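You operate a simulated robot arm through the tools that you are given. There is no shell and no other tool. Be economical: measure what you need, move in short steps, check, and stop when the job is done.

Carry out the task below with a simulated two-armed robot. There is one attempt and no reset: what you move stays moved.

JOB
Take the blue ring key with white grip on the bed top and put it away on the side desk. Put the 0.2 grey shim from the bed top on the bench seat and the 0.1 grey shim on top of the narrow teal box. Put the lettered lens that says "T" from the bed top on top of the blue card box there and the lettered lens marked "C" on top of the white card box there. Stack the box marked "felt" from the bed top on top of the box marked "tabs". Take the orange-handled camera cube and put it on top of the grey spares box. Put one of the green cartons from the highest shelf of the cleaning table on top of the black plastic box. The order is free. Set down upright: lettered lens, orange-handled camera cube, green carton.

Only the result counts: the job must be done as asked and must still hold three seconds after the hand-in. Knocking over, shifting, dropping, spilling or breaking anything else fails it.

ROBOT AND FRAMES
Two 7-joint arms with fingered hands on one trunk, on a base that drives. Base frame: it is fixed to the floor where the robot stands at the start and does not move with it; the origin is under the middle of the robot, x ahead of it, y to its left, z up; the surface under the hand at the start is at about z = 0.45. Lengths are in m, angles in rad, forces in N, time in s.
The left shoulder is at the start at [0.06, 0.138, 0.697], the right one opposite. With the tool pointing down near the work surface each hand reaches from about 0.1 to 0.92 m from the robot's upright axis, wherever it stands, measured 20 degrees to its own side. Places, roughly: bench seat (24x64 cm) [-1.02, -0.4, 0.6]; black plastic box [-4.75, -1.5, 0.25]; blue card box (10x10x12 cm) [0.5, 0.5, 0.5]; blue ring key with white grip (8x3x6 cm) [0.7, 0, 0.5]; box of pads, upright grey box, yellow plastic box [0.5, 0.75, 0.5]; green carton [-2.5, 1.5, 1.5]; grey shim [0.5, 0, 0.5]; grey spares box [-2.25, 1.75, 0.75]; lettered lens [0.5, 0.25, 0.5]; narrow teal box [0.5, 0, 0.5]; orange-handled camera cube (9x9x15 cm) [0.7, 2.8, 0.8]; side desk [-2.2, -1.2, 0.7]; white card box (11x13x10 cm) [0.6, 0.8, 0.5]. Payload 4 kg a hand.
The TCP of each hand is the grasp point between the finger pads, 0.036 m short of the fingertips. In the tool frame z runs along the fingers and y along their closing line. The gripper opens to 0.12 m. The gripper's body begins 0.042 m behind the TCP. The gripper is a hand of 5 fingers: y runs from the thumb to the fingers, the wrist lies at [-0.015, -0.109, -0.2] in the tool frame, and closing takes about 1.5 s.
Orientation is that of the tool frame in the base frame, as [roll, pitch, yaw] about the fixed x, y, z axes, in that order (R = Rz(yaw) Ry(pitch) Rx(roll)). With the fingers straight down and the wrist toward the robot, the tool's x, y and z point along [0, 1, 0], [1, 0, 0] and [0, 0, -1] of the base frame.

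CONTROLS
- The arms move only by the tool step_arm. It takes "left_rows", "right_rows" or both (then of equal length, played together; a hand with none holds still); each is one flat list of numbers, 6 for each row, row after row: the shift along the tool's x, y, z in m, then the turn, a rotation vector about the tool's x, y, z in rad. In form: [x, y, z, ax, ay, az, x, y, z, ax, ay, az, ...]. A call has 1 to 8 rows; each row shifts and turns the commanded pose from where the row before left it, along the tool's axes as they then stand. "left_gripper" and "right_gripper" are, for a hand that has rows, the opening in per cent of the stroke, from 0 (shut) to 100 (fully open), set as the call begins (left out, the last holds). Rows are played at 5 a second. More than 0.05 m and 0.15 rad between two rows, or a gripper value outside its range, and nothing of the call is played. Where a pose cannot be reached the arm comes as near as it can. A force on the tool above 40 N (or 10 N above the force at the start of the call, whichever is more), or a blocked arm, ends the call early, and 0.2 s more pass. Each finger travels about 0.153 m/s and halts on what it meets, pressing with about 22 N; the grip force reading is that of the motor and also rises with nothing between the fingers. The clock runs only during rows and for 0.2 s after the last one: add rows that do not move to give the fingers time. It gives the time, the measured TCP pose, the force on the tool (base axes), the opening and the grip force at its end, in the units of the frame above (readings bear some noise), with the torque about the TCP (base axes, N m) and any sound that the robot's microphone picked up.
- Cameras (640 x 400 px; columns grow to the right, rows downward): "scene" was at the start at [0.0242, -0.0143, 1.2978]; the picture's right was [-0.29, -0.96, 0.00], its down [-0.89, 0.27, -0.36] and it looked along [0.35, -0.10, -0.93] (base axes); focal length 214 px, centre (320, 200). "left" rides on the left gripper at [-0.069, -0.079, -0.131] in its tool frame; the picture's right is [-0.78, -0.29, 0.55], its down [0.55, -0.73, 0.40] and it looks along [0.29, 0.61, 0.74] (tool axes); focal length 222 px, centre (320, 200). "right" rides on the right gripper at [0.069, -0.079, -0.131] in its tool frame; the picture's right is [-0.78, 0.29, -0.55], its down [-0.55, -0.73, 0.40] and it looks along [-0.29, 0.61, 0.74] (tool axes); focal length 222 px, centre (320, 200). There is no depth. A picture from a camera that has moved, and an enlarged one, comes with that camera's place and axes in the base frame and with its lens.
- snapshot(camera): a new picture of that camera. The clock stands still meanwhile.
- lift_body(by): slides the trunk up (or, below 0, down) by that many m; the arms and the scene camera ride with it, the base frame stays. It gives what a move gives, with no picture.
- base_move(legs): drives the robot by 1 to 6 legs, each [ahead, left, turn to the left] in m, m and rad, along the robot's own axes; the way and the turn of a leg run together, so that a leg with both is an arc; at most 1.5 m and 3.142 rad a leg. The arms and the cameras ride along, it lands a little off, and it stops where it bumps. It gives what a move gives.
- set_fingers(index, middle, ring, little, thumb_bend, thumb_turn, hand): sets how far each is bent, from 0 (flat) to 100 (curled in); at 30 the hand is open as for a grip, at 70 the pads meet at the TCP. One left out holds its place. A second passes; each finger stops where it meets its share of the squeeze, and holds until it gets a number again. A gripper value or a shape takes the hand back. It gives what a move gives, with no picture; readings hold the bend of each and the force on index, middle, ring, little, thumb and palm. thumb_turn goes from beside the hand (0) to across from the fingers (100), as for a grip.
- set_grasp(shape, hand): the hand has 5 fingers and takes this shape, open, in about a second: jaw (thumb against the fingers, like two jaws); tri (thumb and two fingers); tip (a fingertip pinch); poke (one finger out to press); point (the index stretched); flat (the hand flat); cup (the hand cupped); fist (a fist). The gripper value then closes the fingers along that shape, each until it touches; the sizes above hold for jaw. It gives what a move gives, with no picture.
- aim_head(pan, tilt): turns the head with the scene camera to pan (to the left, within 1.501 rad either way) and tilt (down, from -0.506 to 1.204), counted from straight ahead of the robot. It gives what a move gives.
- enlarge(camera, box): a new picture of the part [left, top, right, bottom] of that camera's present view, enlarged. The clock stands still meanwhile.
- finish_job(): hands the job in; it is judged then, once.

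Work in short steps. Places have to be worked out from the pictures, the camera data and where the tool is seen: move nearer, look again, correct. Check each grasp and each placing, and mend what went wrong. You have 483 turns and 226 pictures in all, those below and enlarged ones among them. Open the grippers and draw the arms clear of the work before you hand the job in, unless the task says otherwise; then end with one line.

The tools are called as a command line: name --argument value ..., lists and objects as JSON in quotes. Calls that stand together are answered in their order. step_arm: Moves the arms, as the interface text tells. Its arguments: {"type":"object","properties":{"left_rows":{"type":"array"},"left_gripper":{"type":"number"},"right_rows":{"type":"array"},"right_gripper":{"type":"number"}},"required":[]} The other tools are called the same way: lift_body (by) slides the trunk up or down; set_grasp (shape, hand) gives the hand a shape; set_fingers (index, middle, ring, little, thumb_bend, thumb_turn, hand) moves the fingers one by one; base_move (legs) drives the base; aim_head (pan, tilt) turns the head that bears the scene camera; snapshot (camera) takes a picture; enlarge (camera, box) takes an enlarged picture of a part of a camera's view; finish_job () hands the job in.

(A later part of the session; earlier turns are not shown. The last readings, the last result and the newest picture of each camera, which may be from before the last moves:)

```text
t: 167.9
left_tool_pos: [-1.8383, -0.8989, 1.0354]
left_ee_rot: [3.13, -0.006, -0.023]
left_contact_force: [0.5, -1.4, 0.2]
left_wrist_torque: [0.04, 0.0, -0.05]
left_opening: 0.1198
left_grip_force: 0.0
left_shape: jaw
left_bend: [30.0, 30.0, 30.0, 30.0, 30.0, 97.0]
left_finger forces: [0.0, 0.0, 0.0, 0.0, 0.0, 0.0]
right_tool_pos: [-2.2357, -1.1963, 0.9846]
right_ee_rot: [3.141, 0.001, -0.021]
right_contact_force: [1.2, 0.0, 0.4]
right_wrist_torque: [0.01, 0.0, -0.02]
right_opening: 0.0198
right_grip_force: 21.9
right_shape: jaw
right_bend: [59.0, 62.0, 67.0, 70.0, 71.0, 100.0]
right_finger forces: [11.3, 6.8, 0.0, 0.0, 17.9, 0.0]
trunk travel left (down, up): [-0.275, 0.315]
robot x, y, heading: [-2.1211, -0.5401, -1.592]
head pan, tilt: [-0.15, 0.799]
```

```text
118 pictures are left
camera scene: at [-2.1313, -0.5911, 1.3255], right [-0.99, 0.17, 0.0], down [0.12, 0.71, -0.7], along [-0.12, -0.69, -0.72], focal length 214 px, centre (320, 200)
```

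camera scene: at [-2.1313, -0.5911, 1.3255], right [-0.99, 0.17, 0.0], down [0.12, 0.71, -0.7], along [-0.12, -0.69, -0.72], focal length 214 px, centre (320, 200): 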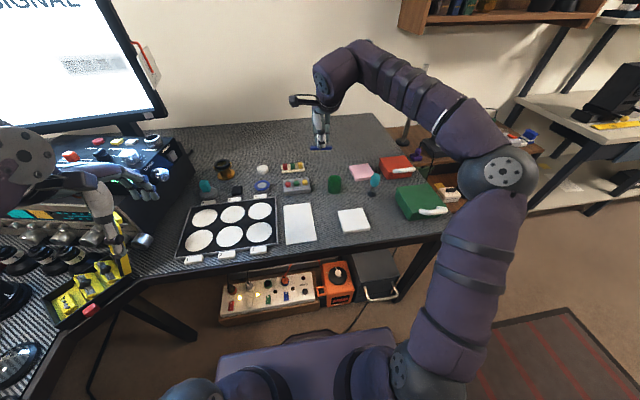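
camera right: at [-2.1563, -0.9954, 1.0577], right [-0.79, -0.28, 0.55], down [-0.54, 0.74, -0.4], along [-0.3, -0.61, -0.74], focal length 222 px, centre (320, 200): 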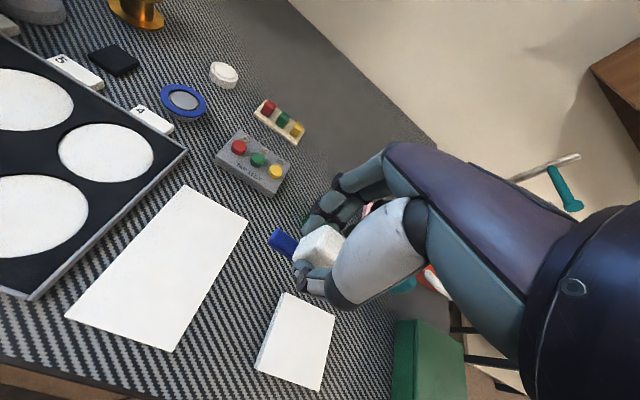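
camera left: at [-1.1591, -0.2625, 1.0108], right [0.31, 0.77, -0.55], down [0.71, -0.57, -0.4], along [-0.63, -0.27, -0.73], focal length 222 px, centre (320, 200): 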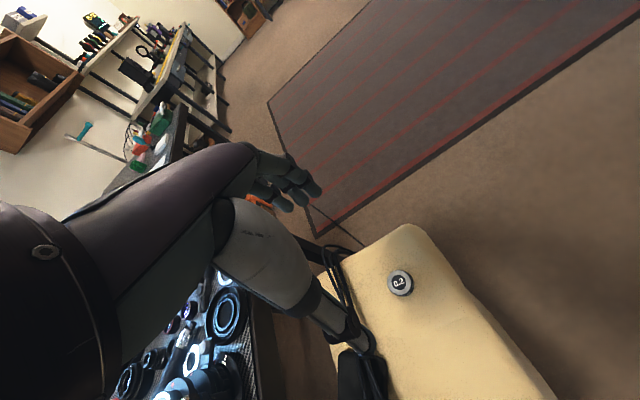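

Roomy area confirmed. I move the key over (-2.28, -1.42).

step_arm --right_rows '[-0.009, 0.045, 0, 0, 0, 0, -0.009, 0.045, 0, 0, 0, 0, -0.009, 0.045, 0, 0, 0, 0, -0.009, 0.045, 0, 0, 0, 0, -0.009, 0.045, 0, 0, 0, 0]'

enlarge --camera "scene" --box '[240, 80, 420, 220]'

snapshot --camera "right"

```text
t: 169.2
left_tool_pos: [-1.8394, -0.8974, 1.035]
left_ee_rot: [3.129, -0.007, -0.023]
left_contact_force: [0.2, 0.6, -0.1]
left_wrist_torque: [-0.02, 0.02, -0.01]
left_opening: 0.1199
left_grip_force: 0.0
left_shape: jaw
left_bend: [30.0, 30.0, 30.0, 30.0, 30.0, 97.0]
left_finger forces: [0.0, 0.0, 0.0, 0.0, 0.0, 0.0]
right_tool_pos: [-2.2661, -1.3309, 0.9772]
right_ee_rot: [3.139, 0.0, -0.022]
right_contact_force: [-0.5, -0.9, -1.2]
right_wrist_torque: [-0.02, 0.02, 0.0]
right_opening: 0.0199
right_grip_force: 22.4
right_shape: jaw
right_bend: [59.0, 62.0, 67.0, 70.0, 71.0, 100.0]
right_finger forces: [11.2, 6.7, 0.0, 0.0, 17.9, 0.0]
right hand out of reach, approached as far as the arm can: row 3, 4, 5
trunk travel left (down, up): [-0.275, 0.315]
robot x, y, heading: [-2.1193, -0.5404, -1.592]
head pan, tilt: [-0.15, 0.799]
```

```text
2.86 times, centred on (330, 150) of scene
camera zoom: at [-2.1313, -0.5903, 1.3255], right [-0.99, 0.17, 0.0], down [0.12, 0.71, -0.7], along [-0.12, -0.69, -0.72], focal length 613 px, centre (291, 343)
```

zoom: 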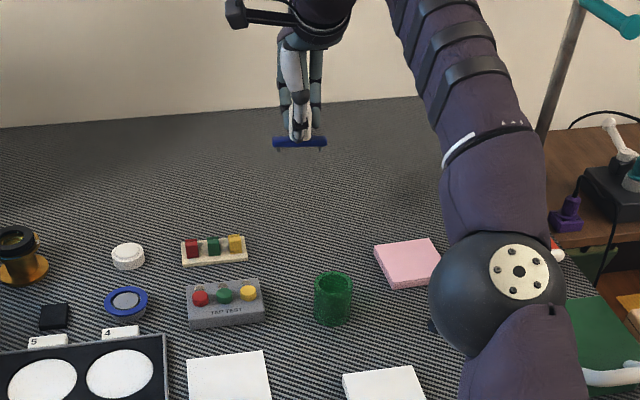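

```text
116 pictures are left
camera right: at [-2.1943, -1.2524, 1.1071], right [-0.79, -0.27, 0.55], down [-0.53, 0.75, -0.4], along [-0.3, -0.61, -0.74], focal length 222 px, centre (320, 200)
```

right: 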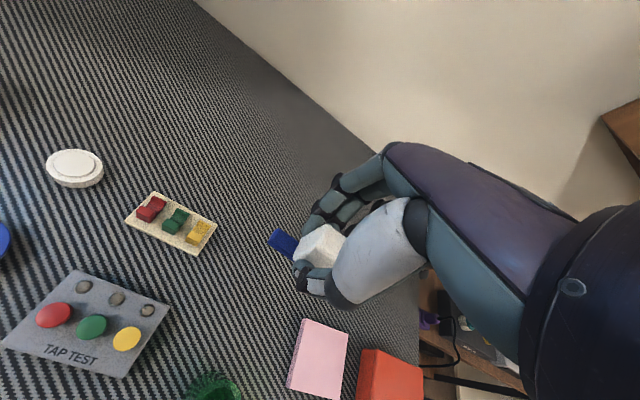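

It is slightly out of reach at this height; lowering extends reach. I descend and go forward a little more.

step_arm --right_rows '[0, 0, 0.045, 0, 0, 0, 0, 0.01, 0.045, 0, 0, 0, 0, 0.02, 0.03, 0, 0, 0, 0, 0.025, 0, 0, 0, 0]'

enlarge --camera "scene" --box '[240, 80, 420, 220]'

```text
t: 170.2
left_tool_pos: [-1.8384, -0.8982, 1.0361]
left_ee_rot: [3.129, -0.005, -0.023]
left_contact_force: [0.2, 0.3, -0.4]
left_wrist_torque: [-0.04, 0.0, -0.02]
left_opening: 0.1201
left_grip_force: 0.0
left_shape: jaw
left_bend: [30.0, 30.0, 30.0, 30.0, 30.0, 97.0]
left_finger forces: [0.0, 0.1, 0.0, 0.1, 0.0, 0.0]
right_tool_pos: [-2.265, -1.3819, 0.8533]
right_ee_rot: [3.137, -0.001, -0.023]
right_contact_force: [-0.1, 0.3, -0.2]
right_wrist_torque: [0.01, -0.02, 0.03]
right_opening: 0.0196
right_grip_force: 21.9
right_shape: jaw
right_bend: [59.0, 62.0, 67.0, 70.0, 71.0, 100.0]
right_finger forces: [11.1, 6.5, 0.1, 0.0, 17.7, 0.0]
right hand out of reach, approached as far as the arm can: row 4
trunk travel left (down, up): [-0.275, 0.315]
robot x, y, heading: [-2.1191, -0.5455, -1.591]
head pan, tilt: [-0.15, 0.799]
```

```text
2.86 times, centred on (330, 150) of scene
camera zoom: at [-2.1312, -0.5908, 1.3256], right [-0.99, 0.17, 0.0], down [0.12, 0.71, -0.7], along [-0.12, -0.69, -0.72], focal length 613 px, centre (291, 343)
```

zoom: 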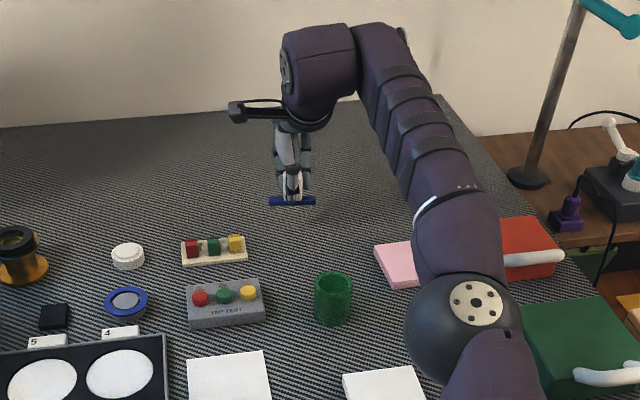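

step_arm --right_rows '[0, 0, 0.025, 0, 0, 0, 0, 0, 0.025, 0, 0, 0]'

snapshot --camera "scene"

snapshot --camera "right"

```text
t: 170.8
left_tool_pos: [-1.8392, -0.8978, 1.0355]
left_ee_rot: [3.129, -0.006, -0.022]
left_contact_force: [0.2, -0.4, 0.4]
left_wrist_torque: [0.0, 0.01, 0.01]
left_opening: 0.1197
left_grip_force: 0.0
left_shape: jaw
left_bend: [30.0, 30.0, 30.0, 30.0, 30.0, 97.0]
left_finger forces: [0.0, 0.0, 0.0, 0.0, 0.0, 0.0]
right_tool_pos: [-2.2665, -1.3809, 0.8022]
right_ee_rot: [3.141, 0.0, -0.022]
right_contact_force: [0.2, -0.8, -0.3]
right_wrist_torque: [0.01, 0.03, -0.01]
right_opening: 0.0197
right_grip_force: 22.3
right_shape: jaw
right_bend: [59.0, 62.0, 67.0, 70.0, 71.0, 100.0]
right_finger forces: [11.1, 6.7, 0.0, 0.0, 17.7, 0.1]
trunk travel left (down, up): [-0.275, 0.315]
robot x, y, heading: [-2.1192, -0.5439, -1.587]
head pan, tilt: [-0.15, 0.799]
```

```text
114 pictures are left
camera scene: at [-2.1314, -0.5909, 1.3255], right [-0.99, 0.17, 0.0], down [0.12, 0.71, -0.7], along [-0.12, -0.69, -0.72], focal length 214 px, centre (320, 200)
```

scene: 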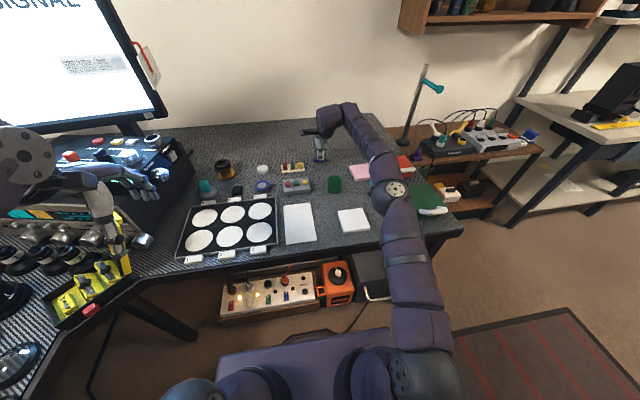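

```text
113 pictures are left
camera right: at [-2.1947, -1.3035, 0.9332], right [-0.79, -0.27, 0.55], down [-0.53, 0.75, -0.4], along [-0.3, -0.61, -0.74], focal length 222 px, centre (320, 200)
```

right: 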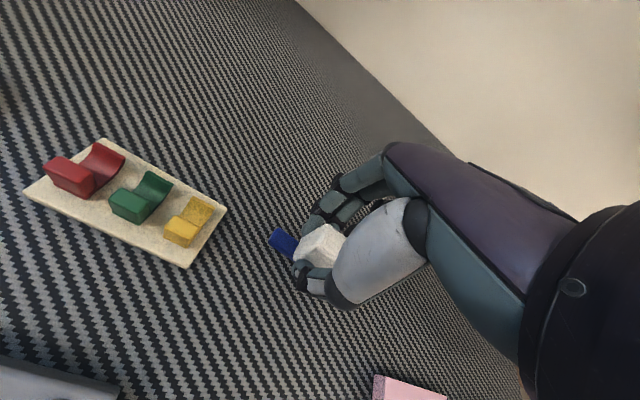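

Continue the final centimetres in small steps.

step_arm --right_rows '[0, 0, 0.012, 0, 0, 0, 0, 0, 0.01, 0, 0, 0, 0, 0, 0.005, 0, 0, 0]'

step_arm --right_rows '[0, 0, 0.004, 0, 0, 0, 0, 0, 0.004, 0, 0, 0]'

snapshot --camera "right"

```text
t: 171.6
left_tool_pos: [-1.838, -0.8955, 1.0355]
left_ee_rot: [3.128, -0.004, -0.022]
left_contact_force: [-0.2, 0.0, 0.4]
left_wrist_torque: [-0.01, -0.01, -0.01]
left_opening: 0.1199
left_grip_force: 0.0
left_shape: jaw
left_bend: [30.0, 30.0, 30.0, 30.0, 30.0, 97.0]
left_finger forces: [0.0, 0.0, 0.1, 0.0, 0.0, 0.0]
right_tool_pos: [-2.2652, -1.3799, 0.7753]
right_ee_rot: [-3.14, 0.0, -0.022]
right_contact_force: [0.3, 3.2, 12.6]
right_wrist_torque: [0.02, 0.02, 0.01]
right_opening: 0.02
right_grip_force: 22.2
right_shape: jaw
right_bend: [61.0, 64.0, 67.0, 70.0, 73.0, 100.0]
right_finger forces: [10.0, 4.1, 1.9, 0.0, 19.3, 0.0]
trunk travel left (down, up): [-0.275, 0.315]
robot x, y, heading: [-2.1195, -0.5425, -1.591]
head pan, tilt: [-0.15, 0.799]
```

```text
t: 172.2
left_tool_pos: [-1.8387, -0.8964, 1.0368]
left_ee_rot: [3.126, -0.005, -0.023]
left_contact_force: [0.7, 0.0, -0.4]
left_wrist_torque: [-0.05, 0.01, -0.01]
left_opening: 0.1199
left_grip_force: 0.0
left_shape: jaw
left_bend: [30.0, 30.0, 30.0, 30.0, 30.0, 97.0]
left_finger forces: [0.0, 0.0, 0.0, 0.1, 0.0, 0.0]
right_tool_pos: [-2.266, -1.3806, 0.7751]
right_ee_rot: [3.134, -0.001, -0.02]
right_contact_force: [-2.6, 7.7, 33.6]
right_wrist_torque: [0.32, -0.03, 0.0]
right_opening: 0.0209
right_grip_force: 21.9
right_shape: jaw
right_bend: [73.0, 64.0, 68.0, 70.0, 74.0, 100.0]
right_finger forces: [13.5, 3.4, 1.7, 0.1, 34.5, 0.0]
trunk travel left (down, up): [-0.275, 0.315]
robot x, y, heading: [-2.1204, -0.5453, -1.591]
head pan, tilt: [-0.15, 0.799]
```

```text
112 pictures are left
camera right: at [-2.1944, -1.3013, 0.9047], right [-0.79, -0.27, 0.55], down [-0.53, 0.74, -0.4], along [-0.3, -0.61, -0.73], focal length 222 px, centre (320, 200)
```

right: 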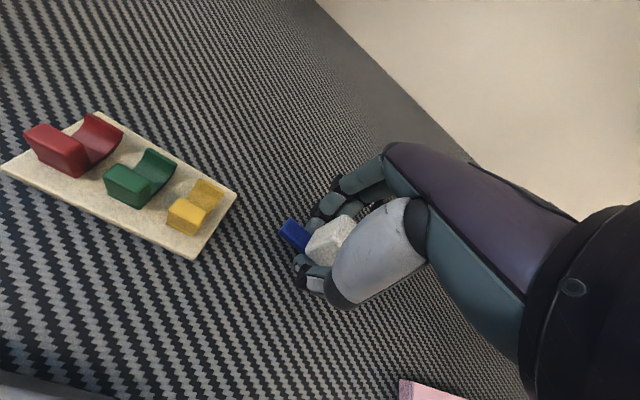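

Contact. I ease up 6 mm, open halfway and rise.

step_arm --right_rows '[0, 0, -0.004, 0, 0, 0, 0, 0, -0.003, 0, 0, 0]'

step_arm --right_rows '[0, 0, 0, 0, 0, 0, 0, 0, 0, 0, 0, 0, 0, 0, 0, 0, 0, 0, 0, 0, 0, 0, 0, 0]' --right_gripper 70

step_arm --right_rows '[0, 0, -0.02, 0, 0, 0, 0, 0, -0.04, 0, 0, 0, 0, -0.01, -0.04, 0, 0, 0, 0, -0.02, -0.04, 0, 0, 0]'

snapshot --camera "right"

snapshot --camera "scene"

```text
t: 172.8
left_tool_pos: [-1.8386, -0.8967, 1.0354]
left_ee_rot: [3.128, -0.005, -0.023]
left_contact_force: [-0.8, 0.1, 0.6]
left_wrist_torque: [0.02, 0.03, 0.04]
left_opening: 0.1199
left_grip_force: 0.1
left_shape: jaw
left_bend: [30.0, 30.0, 30.0, 30.0, 30.0, 97.0]
left_finger forces: [0.1, 0.0, 0.0, 0.1, 0.0, 0.1]
right_tool_pos: [-2.2664, -1.3803, 0.7753]
right_ee_rot: [-3.141, 0.001, -0.021]
right_contact_force: [-0.4, 0.0, 13.4]
right_wrist_torque: [-0.03, -0.03, 0.01]
right_opening: 0.0204
right_grip_force: 22.1
right_shape: jaw
right_bend: [61.0, 64.0, 68.0, 70.0, 74.0, 100.0]
right_finger forces: [12.4, 4.2, 2.1, 0.0, 18.9, 0.0]
trunk travel left (down, up): [-0.275, 0.315]
robot x, y, heading: [-2.1172, -0.5423, -1.595]
head pan, tilt: [-0.15, 0.799]
```

```text
t: 173.8
left_tool_pos: [-1.8393, -0.8972, 1.0352]
left_ee_rot: [3.129, -0.004, -0.023]
left_contact_force: [0.0, -1.1, 0.3]
left_wrist_torque: [0.02, -0.03, -0.04]
left_opening: 0.1197
left_grip_force: 0.0
left_shape: jaw
left_bend: [30.0, 30.0, 30.0, 30.0, 30.0, 97.0]
left_finger forces: [0.0, 0.1, 0.0, 0.0, 0.1, 0.1]
right_tool_pos: [-2.2657, -1.3796, 0.7768]
right_ee_rot: [-3.141, 0.001, -0.021]
right_contact_force: [0.2, 1.2, 7.6]
right_wrist_torque: [-0.34, -0.04, 0.02]
right_opening: 0.0819
right_grip_force: 0.0
right_shape: jaw
right_bend: [35.0, 39.0, 37.0, 59.0, 42.0, 99.0]
right_finger forces: [6.2, 2.2, 0.0, 0.0, 0.1, 0.0]
trunk travel left (down, up): [-0.275, 0.315]
robot x, y, heading: [-2.1198, -0.5431, -1.592]
head pan, tilt: [-0.15, 0.799]
```

```text
t: 174.8
left_tool_pos: [-1.8372, -0.8972, 1.0352]
left_ee_rot: [3.129, -0.006, -0.024]
left_contact_force: [-0.6, 0.3, -0.6]
left_wrist_torque: [0.03, 0.0, -0.03]
left_opening: 0.12
left_grip_force: 0.0
left_shape: jaw
left_bend: [30.0, 30.0, 30.0, 30.0, 30.0, 97.0]
left_finger forces: [0.1, 0.1, 0.0, 0.0, 0.1, 0.1]
right_tool_pos: [-2.2628, -1.3459, 0.9166]
right_ee_rot: [3.141, 0.0, -0.021]
right_contact_force: [-0.4, -0.6, -1.2]
right_wrist_torque: [0.0, 0.04, 0.01]
right_opening: 0.0837
right_grip_force: 0.1
right_shape: jaw
right_bend: [35.0, 38.0, 37.0, 59.0, 42.0, 99.0]
right_finger forces: [0.1, 0.0, 0.1, 0.1, 0.0, 0.0]
trunk travel left (down, up): [-0.275, 0.315]
robot x, y, heading: [-2.1157, -0.5457, -1.593]
head pan, tilt: [-0.15, 0.799]
```

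```text
111 pictures are left
camera right: at [-2.1919, -1.2686, 1.0472], right [-0.79, -0.27, 0.55], down [-0.53, 0.75, -0.4], along [-0.3, -0.61, -0.74], focal length 222 px, centre (320, 200)
```

right: 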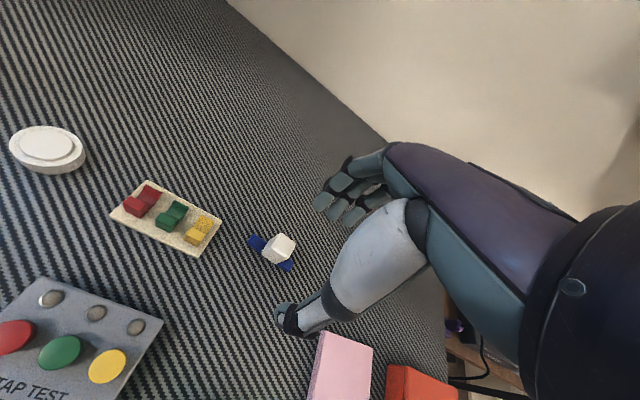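

```text
110 pictures are left
camera scene: at [-2.1312, -0.5903, 1.3255], right [-0.99, 0.17, 0.0], down [0.12, 0.71, -0.7], along [-0.12, -0.69, -0.72], focal length 214 px, centre (320, 200)
```

scene: 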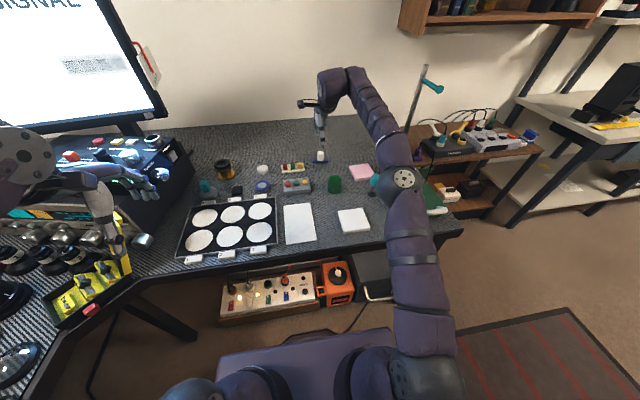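

The key stands on the desk, and everything else is undisturbed. I retract the right arm upward and back, then the base.

step_arm --right_rows '[0, -0.02, -0.04, 0, 0, 0, 0, -0.03, -0.03, 0, 0, 0, 0, -0.045, 0, 0, 0, 0, 0, -0.045, 0, 0, 0, 0, 0, -0.045, 0, 0, 0, 0, 0, -0.045, 0, 0, 0, 0]'

base_move --legs '[[-0.65, 0, 0], [0, 0, 1.592], [1.4, 0, 0]]'

aim_head --pan 1.0 --tilt 0.3

snapshot --camera "scene"

```text
t: 176.2
left_tool_pos: [-1.8375, -0.8972, 1.0348]
left_ee_rot: [3.129, -0.005, -0.024]
left_contact_force: [-0.1, 0.6, 0.7]
left_wrist_torque: [0.02, -0.04, -0.01]
left_opening: 0.1195
left_grip_force: 0.1
left_shape: jaw
left_bend: [30.0, 30.0, 30.0, 30.0, 30.0, 97.0]
left_finger forces: [0.1, 0.1, 0.1, 0.0, 0.0, 0.0]
right_tool_pos: [-2.2593, -1.1216, 0.9839]
right_ee_rot: [-3.141, 0.0, -0.022]
right_contact_force: [0.8, -0.8, 0.4]
right_wrist_torque: [0.01, 0.02, -0.02]
right_opening: 0.0836
right_grip_force: 0.0
right_shape: jaw
right_bend: [35.0, 38.0, 37.0, 59.0, 41.0, 99.0]
right_finger forces: [0.0, 0.0, 0.0, 0.0, 0.0, 0.0]
trunk travel left (down, up): [-0.275, 0.315]
robot x, y, heading: [-2.1146, -0.5443, -1.59]
head pan, tilt: [-0.15, 0.799]
```

```text
t: 190.3
left_tool_pos: [-0.325, 0.3697, 1.036]
left_ee_rot: [3.13, -0.004, 1.554]
left_contact_force: [-0.3, 0.1, 0.0]
left_wrist_torque: [-0.01, 0.02, -0.02]
left_opening: 0.1197
left_grip_force: 0.0
left_shape: jaw
left_bend: [30.0, 30.0, 30.0, 30.0, 30.0, 97.0]
left_finger forces: [0.0, 0.0, 0.0, 0.0, 0.0, 0.0]
right_tool_pos: [-0.0986, -0.0493, 0.9822]
right_ee_rot: [3.141, 0.0, 1.554]
right_contact_force: [0.2, 0.0, 1.0]
right_wrist_torque: [-0.02, 0.03, -0.01]
right_opening: 0.084
right_grip_force: 0.0
right_shape: jaw
right_bend: [35.0, 38.0, 37.0, 59.0, 41.0, 99.0]
right_finger forces: [0.0, 0.0, 0.1, 0.0, 0.0, 0.1]
trunk travel left (down, up): [-0.275, 0.315]
robot x, y, heading: [-0.6808, 0.0892, -0.019]
head pan, tilt: [-0.15, 0.799]
```

```text
t: 191.7
left_tool_pos: [-0.3248, 0.3699, 1.0361]
left_ee_rot: [3.129, -0.005, 1.553]
left_contact_force: [0.2, 0.0, 0.6]
left_wrist_torque: [0.01, 0.0, 0.04]
left_opening: 0.1194
left_grip_force: 0.0
left_shape: jaw
left_bend: [30.0, 30.0, 30.0, 30.0, 30.0, 97.0]
left_finger forces: [0.0, 0.0, 0.0, 0.0, 0.1, 0.1]
right_tool_pos: [-0.099, -0.0518, 0.9834]
right_ee_rot: [-3.141, -0.001, 1.553]
right_contact_force: [0.5, 0.2, -0.4]
right_wrist_torque: [-0.01, -0.04, 0.0]
right_opening: 0.0838
right_grip_force: 0.1
right_shape: jaw
right_bend: [35.0, 38.0, 37.0, 59.0, 41.0, 99.0]
right_finger forces: [0.0, 0.0, 0.1, 0.1, 0.0, 0.0]
trunk travel left (down, up): [-0.275, 0.315]
robot x, y, heading: [-0.6753, 0.0869, -0.014]
head pan, tilt: [1.0, 0.3]
```

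```text
109 pictures are left
camera scene: at [-0.6566, 0.1677, 1.3699], right [0.83, -0.56, 0.0], down [-0.16, -0.25, -0.96], along [0.53, 0.79, -0.3], focal length 214 px, centre (320, 200)
```

scene: 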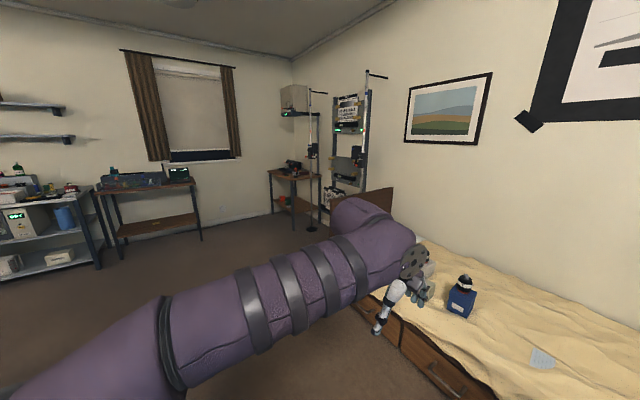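

I drive left along the bed toward the corner table holding the camera cube.

base_move --legs '[[0, 1.4, 0], [0, 0.6, 0]]'

aim_head --pan 0.5 --tilt 0.5

snapshot --camera "scene"

```text
t: 201.8
left_tool_pos: [-0.341, 2.4297, 1.0363]
left_ee_rot: [3.13, -0.005, 1.596]
left_contact_force: [-0.2, -0.4, 0.5]
left_wrist_torque: [-0.02, -0.01, -0.01]
left_opening: 0.1197
left_grip_force: 0.0
left_shape: jaw
left_bend: [30.0, 30.0, 30.0, 30.0, 30.0, 97.0]
left_finger forces: [0.1, 0.1, 0.0, 0.0, 0.1, 0.0]
right_tool_pos: [-0.0973, 2.0201, 0.9827]
right_ee_rot: [-3.141, 0.0, 1.598]
right_contact_force: [0.4, 0.6, -0.4]
right_wrist_torque: [0.02, -0.01, 0.01]
right_opening: 0.0837
right_grip_force: 0.0
right_shape: jaw
right_bend: [35.0, 38.0, 37.0, 59.0, 41.0, 99.0]
right_finger forces: [0.0, 0.0, 0.0, 0.1, 0.0, 0.0]
trunk travel left (down, up): [-0.275, 0.315]
robot x, y, heading: [-0.6814, 2.1311, 0.032]
head pan, tilt: [1.0, 0.3]
```

```text
t: 202.8
left_tool_pos: [-0.3402, 2.4284, 1.0348]
left_ee_rot: [3.13, -0.004, 1.596]
left_contact_force: [-0.3, 0.1, 1.3]
left_wrist_torque: [-0.03, -0.01, 0.03]
left_opening: 0.1196
left_grip_force: 0.1
left_shape: jaw
left_bend: [30.0, 30.0, 30.0, 30.0, 30.0, 97.0]
left_finger forces: [0.0, 0.0, 0.1, 0.1, 0.0, 0.1]
right_tool_pos: [-0.0977, 2.0197, 0.9837]
right_ee_rot: [3.14, 0.0, 1.598]
right_contact_force: [-0.7, -0.1, 0.4]
right_wrist_torque: [-0.05, 0.03, 0.01]
right_opening: 0.0837
right_grip_force: 0.0
right_shape: jaw
right_bend: [35.0, 38.0, 37.0, 59.0, 41.0, 99.0]
right_finger forces: [0.1, 0.0, 0.0, 0.0, 0.1, 0.0]
trunk travel left (down, up): [-0.275, 0.315]
robot x, y, heading: [-0.6797, 2.1322, 0.027]
head pan, tilt: [0.499, 0.499]
```

```text
108 pictures are left
camera scene: at [-0.6333, 2.1784, 1.3515], right [0.5, -0.86, 0.0], down [-0.41, -0.24, -0.88], along [0.76, 0.44, -0.48], focal length 214 px, centre (320, 200)
```

scene: 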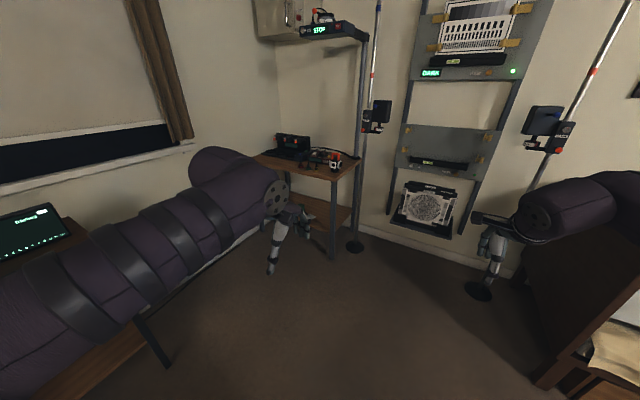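

enlarge --camera "scene" --box '[250, 110, 400, 260]'

```text
2.67 times, centred on (325, 185) of scene
camera zoom: at [-0.6333, 2.1784, 1.3515], right [0.5, -0.86, 0.0], down [-0.41, -0.24, -0.88], along [0.76, 0.44, -0.48], focal length 572 px, centre (307, 240)
```

zoom: 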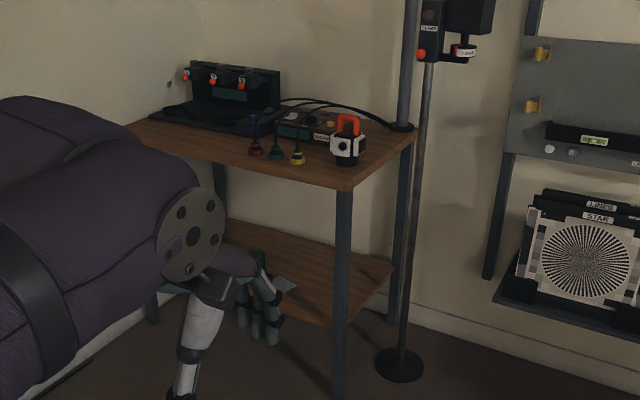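

The camera cube stands at the table's near corner around (0.68, 2.81). I pull the right hand back and drive closer so the left hand can take it.

step_arm --right_rows '[-0.02, -0.04, 0, 0, 0, 0, -0.02, -0.04, 0, 0, 0, 0, -0.02, -0.04, 0, 0, 0, 0]' --right_gripper 100

base_move --legs '[[0.55, 0, -0.03], [0, 0.4, 0]]'

aim_head --pan 0.4 --tilt 0.6

snapshot --camera "scene"

snapshot --camera "left"

```text
t: 203.6
left_tool_pos: [-0.3416, 2.4293, 1.0352]
left_ee_rot: [3.128, -0.005, 1.597]
left_contact_force: [-0.5, -0.2, -0.1]
left_wrist_torque: [0.0, 0.0, 0.04]
left_opening: 0.1196
left_grip_force: 0.1
left_shape: jaw
left_bend: [30.0, 30.0, 30.0, 30.0, 30.0, 97.0]
left_finger forces: [0.0, 0.0, 0.1, 0.0, 0.1, 0.0]
right_tool_pos: [-0.2148, 1.956, 0.9811]
right_ee_rot: [-3.141, 0.001, 1.596]
right_contact_force: [0.1, 0.5, 0.5]
right_wrist_torque: [0.0, 0.04, 0.01]
right_opening: 0.1198
right_grip_force: 0.0
right_shape: jaw
right_bend: [30.0, 30.0, 30.0, 30.0, 30.0, 97.0]
right_finger forces: [0.1, 0.0, 0.0, 0.0, 0.1, 0.1]
trunk travel left (down, up): [-0.275, 0.315]
robot x, y, heading: [-0.6828, 2.1321, 0.03]
head pan, tilt: [0.499, 0.499]
```

```text
t: 208.8
left_tool_pos: [0.2088, 2.8225, 1.0345]
left_ee_rot: [3.129, -0.006, 1.568]
left_contact_force: [-0.1, 0.4, 0.3]
left_wrist_torque: [0.02, 0.04, 0.02]
left_opening: 0.1197
left_grip_force: 0.0
left_shape: jaw
left_bend: [30.0, 30.0, 30.0, 30.0, 30.0, 97.0]
left_finger forces: [0.0, 0.0, 0.0, 0.1, 0.1, 0.0]
right_tool_pos: [0.322, 2.3468, 0.9807]
right_ee_rot: [-3.142, -0.001, 1.569]
right_contact_force: [0.0, 0.3, 0.7]
right_wrist_torque: [0.03, 0.02, 0.01]
right_opening: 0.1198
right_grip_force: 0.1
right_shape: jaw
right_bend: [30.0, 30.0, 30.0, 30.0, 30.0, 97.0]
right_finger forces: [0.0, 0.1, 0.0, 0.0, 0.0, 0.0]
trunk travel left (down, up): [-0.275, 0.315]
robot x, y, heading: [-0.1425, 2.5363, 0.001]
head pan, tilt: [0.499, 0.499]
```

```text
t: 209.4
left_tool_pos: [0.2088, 2.8216, 1.0352]
left_ee_rot: [3.13, -0.006, 1.569]
left_contact_force: [-0.6, -0.6, -1.1]
left_wrist_torque: [0.01, -0.01, -0.04]
left_opening: 0.1197
left_grip_force: 0.1
left_shape: jaw
left_bend: [30.0, 30.0, 30.0, 30.0, 30.0, 97.0]
left_finger forces: [0.0, 0.0, 0.1, 0.0, 0.0, 0.0]
right_tool_pos: [0.3229, 2.3469, 0.9827]
right_ee_rot: [-3.141, 0.001, 1.566]
right_contact_force: [0.1, -0.1, 0.3]
right_wrist_torque: [0.0, -0.01, -0.04]
right_opening: 0.1198
right_grip_force: 0.0
right_shape: jaw
right_bend: [30.0, 30.0, 30.0, 30.0, 30.0, 97.0]
right_finger forces: [0.0, 0.0, 0.0, 0.0, 0.1, 0.0]
trunk travel left (down, up): [-0.275, 0.315]
robot x, y, heading: [-0.1402, 2.5353, 0.001]
head pan, tilt: [0.4, 0.6]
```

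```text
106 pictures are left
camera scene: at [-0.0889, 2.5715, 1.3425], right [0.39, -0.92, 0.0], down [-0.52, -0.22, -0.83], along [0.76, 0.32, -0.56], focal length 214 px, centre (320, 200)
```

scene: 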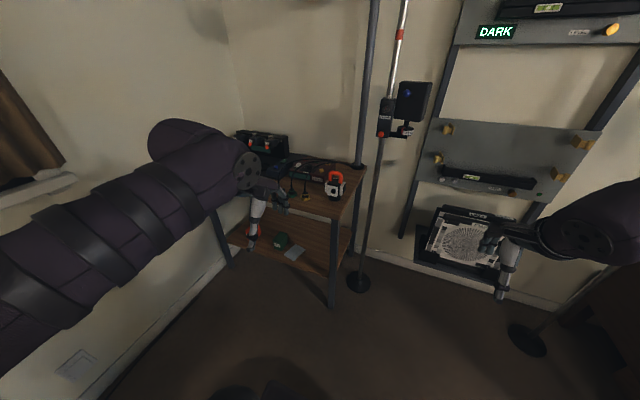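

```text
105 pictures are left
camera left: at [0.128, 2.7533, 1.1655], right [-0.29, -0.78, -0.55], down [-0.73, 0.55, -0.4], along [0.62, 0.29, -0.73], focal length 222 px, centre (320, 200)
```

left: 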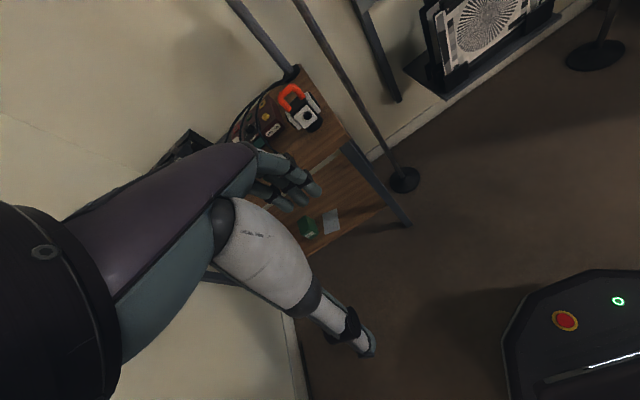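

enlarge --camera "scene" --box '[270, 140, 380, 230]'

enlarge --camera "left" --box '[220, 50, 380, 170]'

```text
4.44 times, centred on (325, 185) of scene
camera zoom: at [-0.0889, 2.5715, 1.3425], right [0.39, -0.92, 0.0], down [-0.52, -0.22, -0.83], along [0.76, 0.32, -0.56], focal length 953 px, centre (298, 267)
```

zoom: 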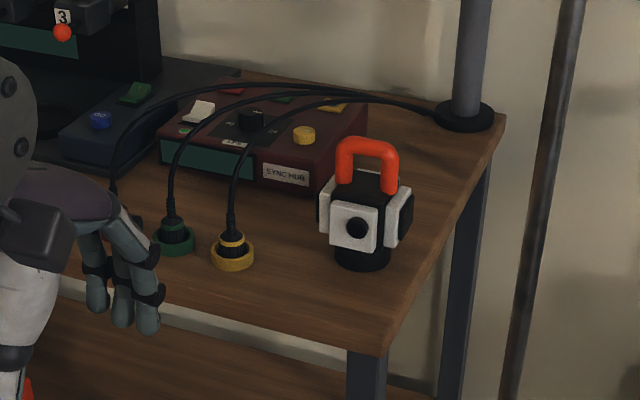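

```text
3.33 times, centred on (300, 110) of left
camera zoom: at [0.128, 2.7533, 1.1655], right [-0.29, -0.78, -0.55], down [-0.73, 0.55, -0.4], along [0.62, 0.29, -0.73], focal length 740 px, centre (387, 500)
```

zoom: 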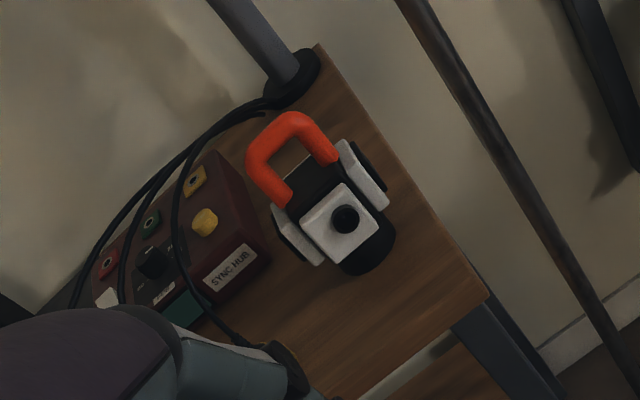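

The handle's bar is at about (0.667, 2.819, 0.925), its thin side along x, so the left hand can pinch it. I drive 0.1 m closer and reach above it with a half-open hand.

base_move --legs '[[0.1, 0, 0]]'

step_arm --left_rows '[0, 0.045, 0, 0, 0, 0, 0, 0.045, 0, 0, 0, 0, 0, 0.045, 0, 0, 0, 0, 0, 0.045, 0, 0, 0, 0, 0, 0.045, 0, 0, 0, 0, 0, 0.045, 0, 0, 0, 0, 0, 0.04, 0, 0, 0, 0]' --left_gripper 65

snapshot --camera "left"

enlarge --camera "scene" --box '[250, 120, 410, 240]'

```text
t: 210.6
left_tool_pos: [0.3079, 2.8224, 1.0338]
left_ee_rot: [3.132, -0.006, 1.565]
left_contact_force: [-0.6, -0.3, 0.3]
left_wrist_torque: [0.01, 0.0, -0.02]
left_opening: 0.1203
left_grip_force: 0.1
left_shape: jaw
left_bend: [30.0, 30.0, 30.0, 30.0, 30.0, 97.0]
left_finger forces: [0.0, 0.1, 0.0, 0.0, 0.1, 0.0]
right_tool_pos: [0.4208, 2.3454, 0.9815]
right_ee_rot: [3.141, 0.001, 1.567]
right_contact_force: [-0.6, -0.1, -0.6]
right_wrist_torque: [-0.02, -0.01, -0.01]
right_opening: 0.1199
right_grip_force: 0.1
right_shape: jaw
right_bend: [30.0, 30.0, 30.0, 30.0, 30.0, 97.0]
right_finger forces: [0.0, 0.0, 0.0, 0.0, 0.0, 0.0]
trunk travel left (down, up): [-0.275, 0.315]
robot x, y, heading: [-0.0429, 2.5339, -0.001]
head pan, tilt: [0.4, 0.6]
```

```text
t: 212.2
left_tool_pos: [0.6187, 2.8196, 1.0394]
left_ee_rot: [3.132, -0.005, 1.564]
left_contact_force: [0.1, -0.9, -0.6]
left_wrist_torque: [-0.02, -0.03, 0.01]
left_opening: 0.0784
left_grip_force: 0.1
left_shape: jaw
left_bend: [36.0, 40.0, 38.0, 62.0, 44.0, 99.0]
left_finger forces: [0.0, 0.1, 0.0, 0.1, 0.0, 0.0]
right_tool_pos: [0.4222, 2.3455, 0.9824]
right_ee_rot: [-3.141, 0.0, 1.569]
right_contact_force: [-0.2, 0.6, -0.6]
right_wrist_torque: [-0.04, 0.03, -0.02]
right_opening: 0.1198
right_grip_force: 0.0
right_shape: jaw
right_bend: [30.0, 30.0, 30.0, 30.0, 30.0, 97.0]
right_finger forces: [0.0, 0.0, 0.0, 0.1, 0.0, 0.1]
trunk travel left (down, up): [-0.275, 0.315]
robot x, y, heading: [-0.0457, 2.5356, -0.001]
head pan, tilt: [0.4, 0.6]
```

```text
102 pictures are left
camera left: at [0.5373, 2.7507, 1.169], right [-0.29, -0.78, -0.55], down [-0.73, 0.56, -0.4], along [0.62, 0.29, -0.73], focal length 222 px, centre (320, 200)
```

left: 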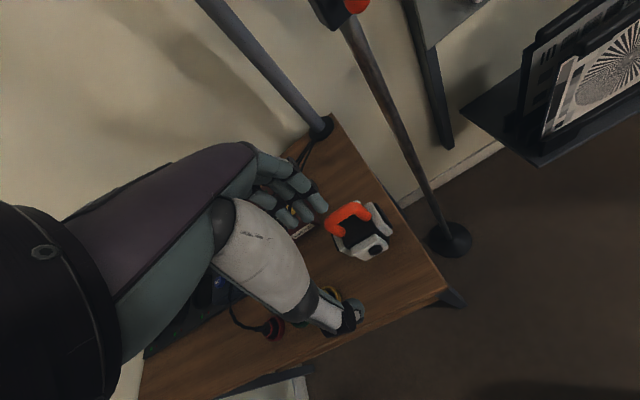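

```text
3.33 times, centred on (330, 180) of scene
camera zoom: at [0.0106, 2.5711, 1.3424], right [0.39, -0.92, 0.0], down [-0.52, -0.22, -0.82], along [0.76, 0.32, -0.57], focal length 715 px, centre (287, 267)
```

zoom: 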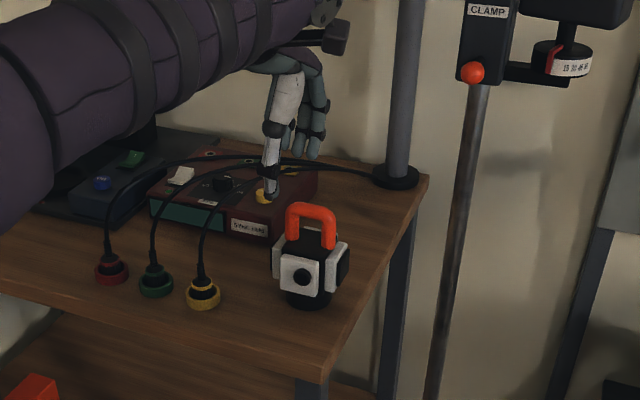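

enlarge --camera "left" --box '[260, 160, 420, 280]'

```text
3.33 times, centred on (340, 220) of left
camera zoom: at [0.5373, 2.7507, 1.169], right [-0.29, -0.78, -0.55], down [-0.73, 0.56, -0.4], along [0.62, 0.29, -0.73], focal length 740 px, centre (253, 133)
```

zoom: 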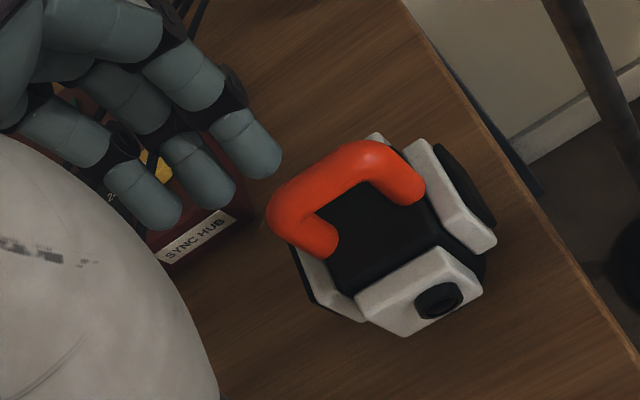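

Handle bar is at roughly (0.70, 2.83) with a slight skew. I move above it, turning the hand 0.16 rad to match.

step_arm --left_rows '[0.005, 0.04, 0, 0, 0, -0.08, 0.002, 0.04, 0.02, 0, 0, -0.08, 0, 0, 0.02, 0, 0, 0]'

enlarge --camera "left" --box '[260, 180, 420, 300]'

enlarge --camera "scene" --box '[280, 140, 380, 220]'

```text
t: 213.0
left_tool_pos: [0.6988, 2.8283, 1.0018]
left_ee_rot: [3.13, -0.005, 1.726]
left_contact_force: [-0.2, -0.7, -1.3]
left_wrist_torque: [0.0, 0.03, 0.02]
left_opening: 0.0782
left_grip_force: 0.1
left_shape: jaw
left_bend: [36.0, 40.0, 38.0, 62.0, 44.0, 99.0]
left_finger forces: [0.0, 0.0, 0.0, 0.0, 0.0, 0.1]
right_tool_pos: [0.4197, 2.3444, 0.9812]
right_ee_rot: [3.141, 0.0, 1.567]
right_contact_force: [0.3, -0.1, -0.2]
right_wrist_torque: [-0.02, 0.0, -0.01]
right_opening: 0.1199
right_grip_force: 0.0
right_shape: jaw
right_bend: [30.0, 30.0, 30.0, 30.0, 30.0, 97.0]
right_finger forces: [0.1, 0.0, 0.1, 0.0, 0.0, 0.0]
trunk travel left (down, up): [-0.275, 0.315]
robot x, y, heading: [-0.0437, 2.5353, -0.007]
head pan, tilt: [0.4, 0.6]
```

```text
3.33 times, centred on (340, 240) of left
camera zoom: at [0.6291, 2.7479, 1.1314], right [-0.16, -0.82, -0.55], down [-0.81, 0.43, -0.4], along [0.57, 0.38, -0.73], focal length 740 px, centre (253, 67)
```

zoom: 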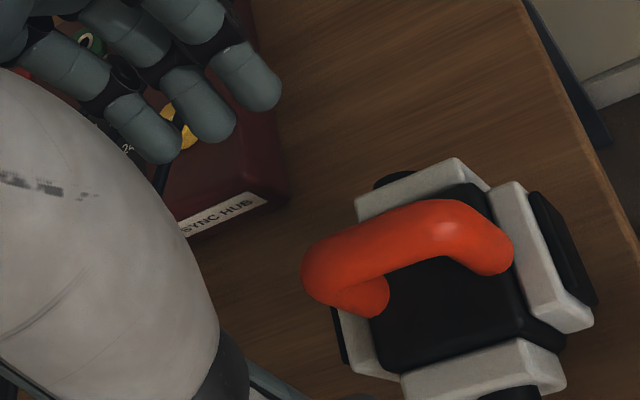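

```text
5.00 times, centred on (330, 180) of scene
camera zoom: at [0.0102, 2.5711, 1.3425], right [0.39, -0.92, 0.0], down [-0.52, -0.22, -0.82], along [0.76, 0.32, -0.57], focal length 1072 px, centre (270, 300)
```

zoom: 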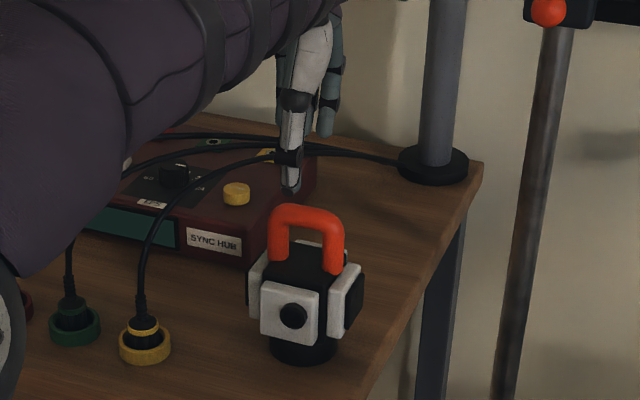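

Refined: bar centre (0.716, 2.831, 0.905). I shift 17 mm forward and descend onto it.

step_arm --left_rows '[0, 0.017, 0, 0, 0, 0, 0, 0, 0.03, 0, 0, 0, 0, 0, 0.03, 0, 0, 0, 0, 0, 0.03, 0, 0, 0]'

snapshot --camera "left"

enlarge --camera "scene" --box '[280, 140, 380, 220]'

```text
t: 214.0
left_tool_pos: [0.7163, 2.8342, 0.91]
left_ee_rot: [3.129, -0.003, 1.727]
left_contact_force: [-0.3, 0.1, -0.4]
left_wrist_torque: [-0.01, 0.0, 0.01]
left_opening: 0.0786
left_grip_force: 0.0
left_shape: jaw
left_bend: [36.0, 40.0, 38.0, 62.0, 44.0, 99.0]
left_finger forces: [0.1, 0.1, 0.0, 0.0, 0.1, 0.0]
right_tool_pos: [0.4213, 2.3453, 0.9816]
right_ee_rot: [-3.139, 0.0, 1.566]
right_contact_force: [0.3, 0.2, -0.1]
right_wrist_torque: [0.03, 0.01, 0.01]
right_opening: 0.1197
right_grip_force: 0.1
right_shape: jaw
right_bend: [30.0, 30.0, 30.0, 30.0, 30.0, 97.0]
right_finger forces: [0.0, 0.0, 0.0, 0.1, 0.0, 0.0]
trunk travel left (down, up): [-0.275, 0.315]
robot x, y, heading: [-0.0447, 2.5362, -0.003]
head pan, tilt: [0.4, 0.6]
```

```text
97 pictures are left
camera left: at [0.6469, 2.7542, 1.0395], right [-0.16, -0.82, -0.55], down [-0.81, 0.43, -0.4], along [0.57, 0.38, -0.73], focal length 222 px, centre (320, 200)
```

left: 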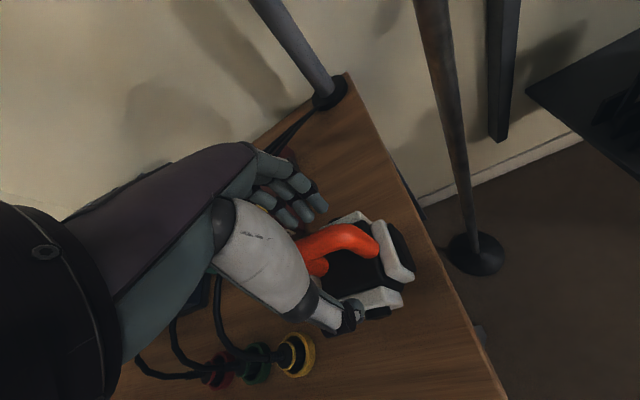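

```text
5.00 times, centred on (330, 180) of scene
camera zoom: at [0.0103, 2.5711, 1.3424], right [0.39, -0.92, 0.0], down [-0.52, -0.22, -0.82], along [0.76, 0.32, -0.57], focal length 1072 px, centre (270, 300)
```

zoom: 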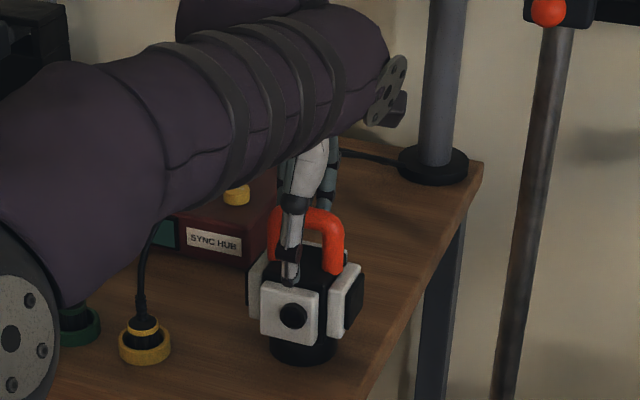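

The handle centre is about 2 cm to the right (y≈2.813). I shift and then close.

step_arm --left_rows '[-0.018, -0.004, 0, 0, 0, 0]'

step_arm --left_rows '[0, 0, 0, 0, 0, 0, 0, 0, 0, 0, 0, 0, 0, 0, 0, 0, 0, 0, 0, 0, 0, 0, 0, 0, 0, 0, 0, 0, 0, 0, 0, 0, 0, 0, 0, 0, 0, 0, 0, 0, 0, 0]' --left_gripper 0

snapshot --camera "left"

enlarge --camera "scene" --box '[280, 140, 380, 220]'

```text
t: 214.4
left_tool_pos: [0.7139, 2.8151, 0.909]
left_ee_rot: [3.127, -0.002, 1.725]
left_contact_force: [0.4, 0.3, -0.1]
left_wrist_torque: [-0.02, -0.01, -0.02]
left_opening: 0.0779
left_grip_force: 0.2
left_shape: jaw
left_bend: [36.0, 40.0, 38.0, 62.0, 44.0, 100.0]
left_finger forces: [0.0, 0.0, 0.0, 0.1, 0.0, 0.1]
right_tool_pos: [0.4214, 2.3455, 0.9809]
right_ee_rot: [-3.141, 0.002, 1.568]
right_contact_force: [0.2, 0.5, -0.4]
right_wrist_torque: [-0.01, 0.0, 0.01]
right_opening: 0.1201
right_grip_force: 0.0
right_shape: jaw
right_bend: [30.0, 30.0, 30.0, 30.0, 30.0, 97.0]
right_finger forces: [0.1, 0.1, 0.1, 0.0, 0.1, 0.1]
trunk travel left (down, up): [-0.275, 0.315]
robot x, y, heading: [-0.0393, 2.5328, -0.009]
head pan, tilt: [0.4, 0.6]
```

```text
t: 216.0
left_tool_pos: [0.7143, 2.8154, 0.9089]
left_ee_rot: [3.129, -0.001, 1.723]
left_contact_force: [-0.4, 0.5, -0.1]
left_wrist_torque: [0.0, -0.04, -0.05]
left_opening: 0.0043
left_grip_force: 21.9
left_shape: jaw
left_bend: [67.0, 70.0, 68.0, 71.0, 71.0, 100.0]
left_finger forces: [14.0, 0.0, 2.0, 1.2, 15.3, 0.1]
right_tool_pos: [0.4213, 2.3457, 0.9821]
right_ee_rot: [-3.141, -0.001, 1.568]
right_contact_force: [0.1, 0.6, 0.9]
right_wrist_torque: [0.01, -0.01, 0.01]
right_opening: 0.1196
right_grip_force: 0.1
right_shape: jaw
right_bend: [30.0, 30.0, 30.0, 30.0, 30.0, 97.0]
right_finger forces: [0.1, 0.1, 0.0, 0.1, 0.0, 0.1]
trunk travel left (down, up): [-0.275, 0.315]
robot x, y, heading: [-0.0405, 2.5376, -0.002]
head pan, tilt: [0.4, 0.6]
```

```text
95 pictures are left
camera left: at [0.6457, 2.7346, 1.0398], right [-0.16, -0.82, -0.55], down [-0.81, 0.43, -0.4], along [0.57, 0.38, -0.73], focal length 222 px, centre (320, 200)
```

left: 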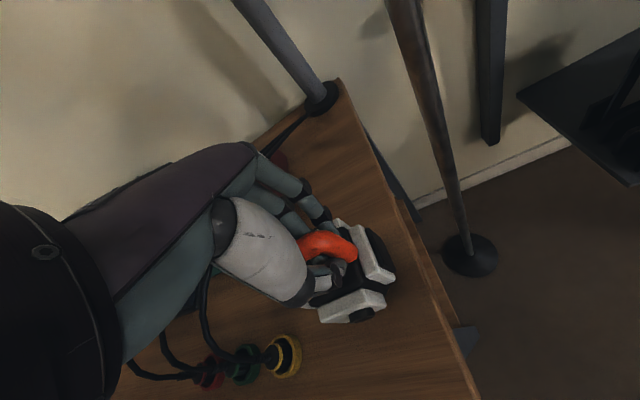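

```text
5.00 times, centred on (330, 180) of scene
camera zoom: at [0.0102, 2.5712, 1.3424], right [0.39, -0.92, 0.0], down [-0.52, -0.22, -0.82], along [0.76, 0.32, -0.57], focal length 1072 px, centre (270, 300)
```

zoom: 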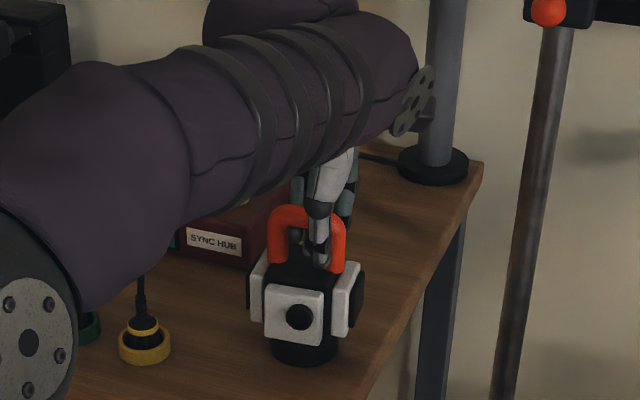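

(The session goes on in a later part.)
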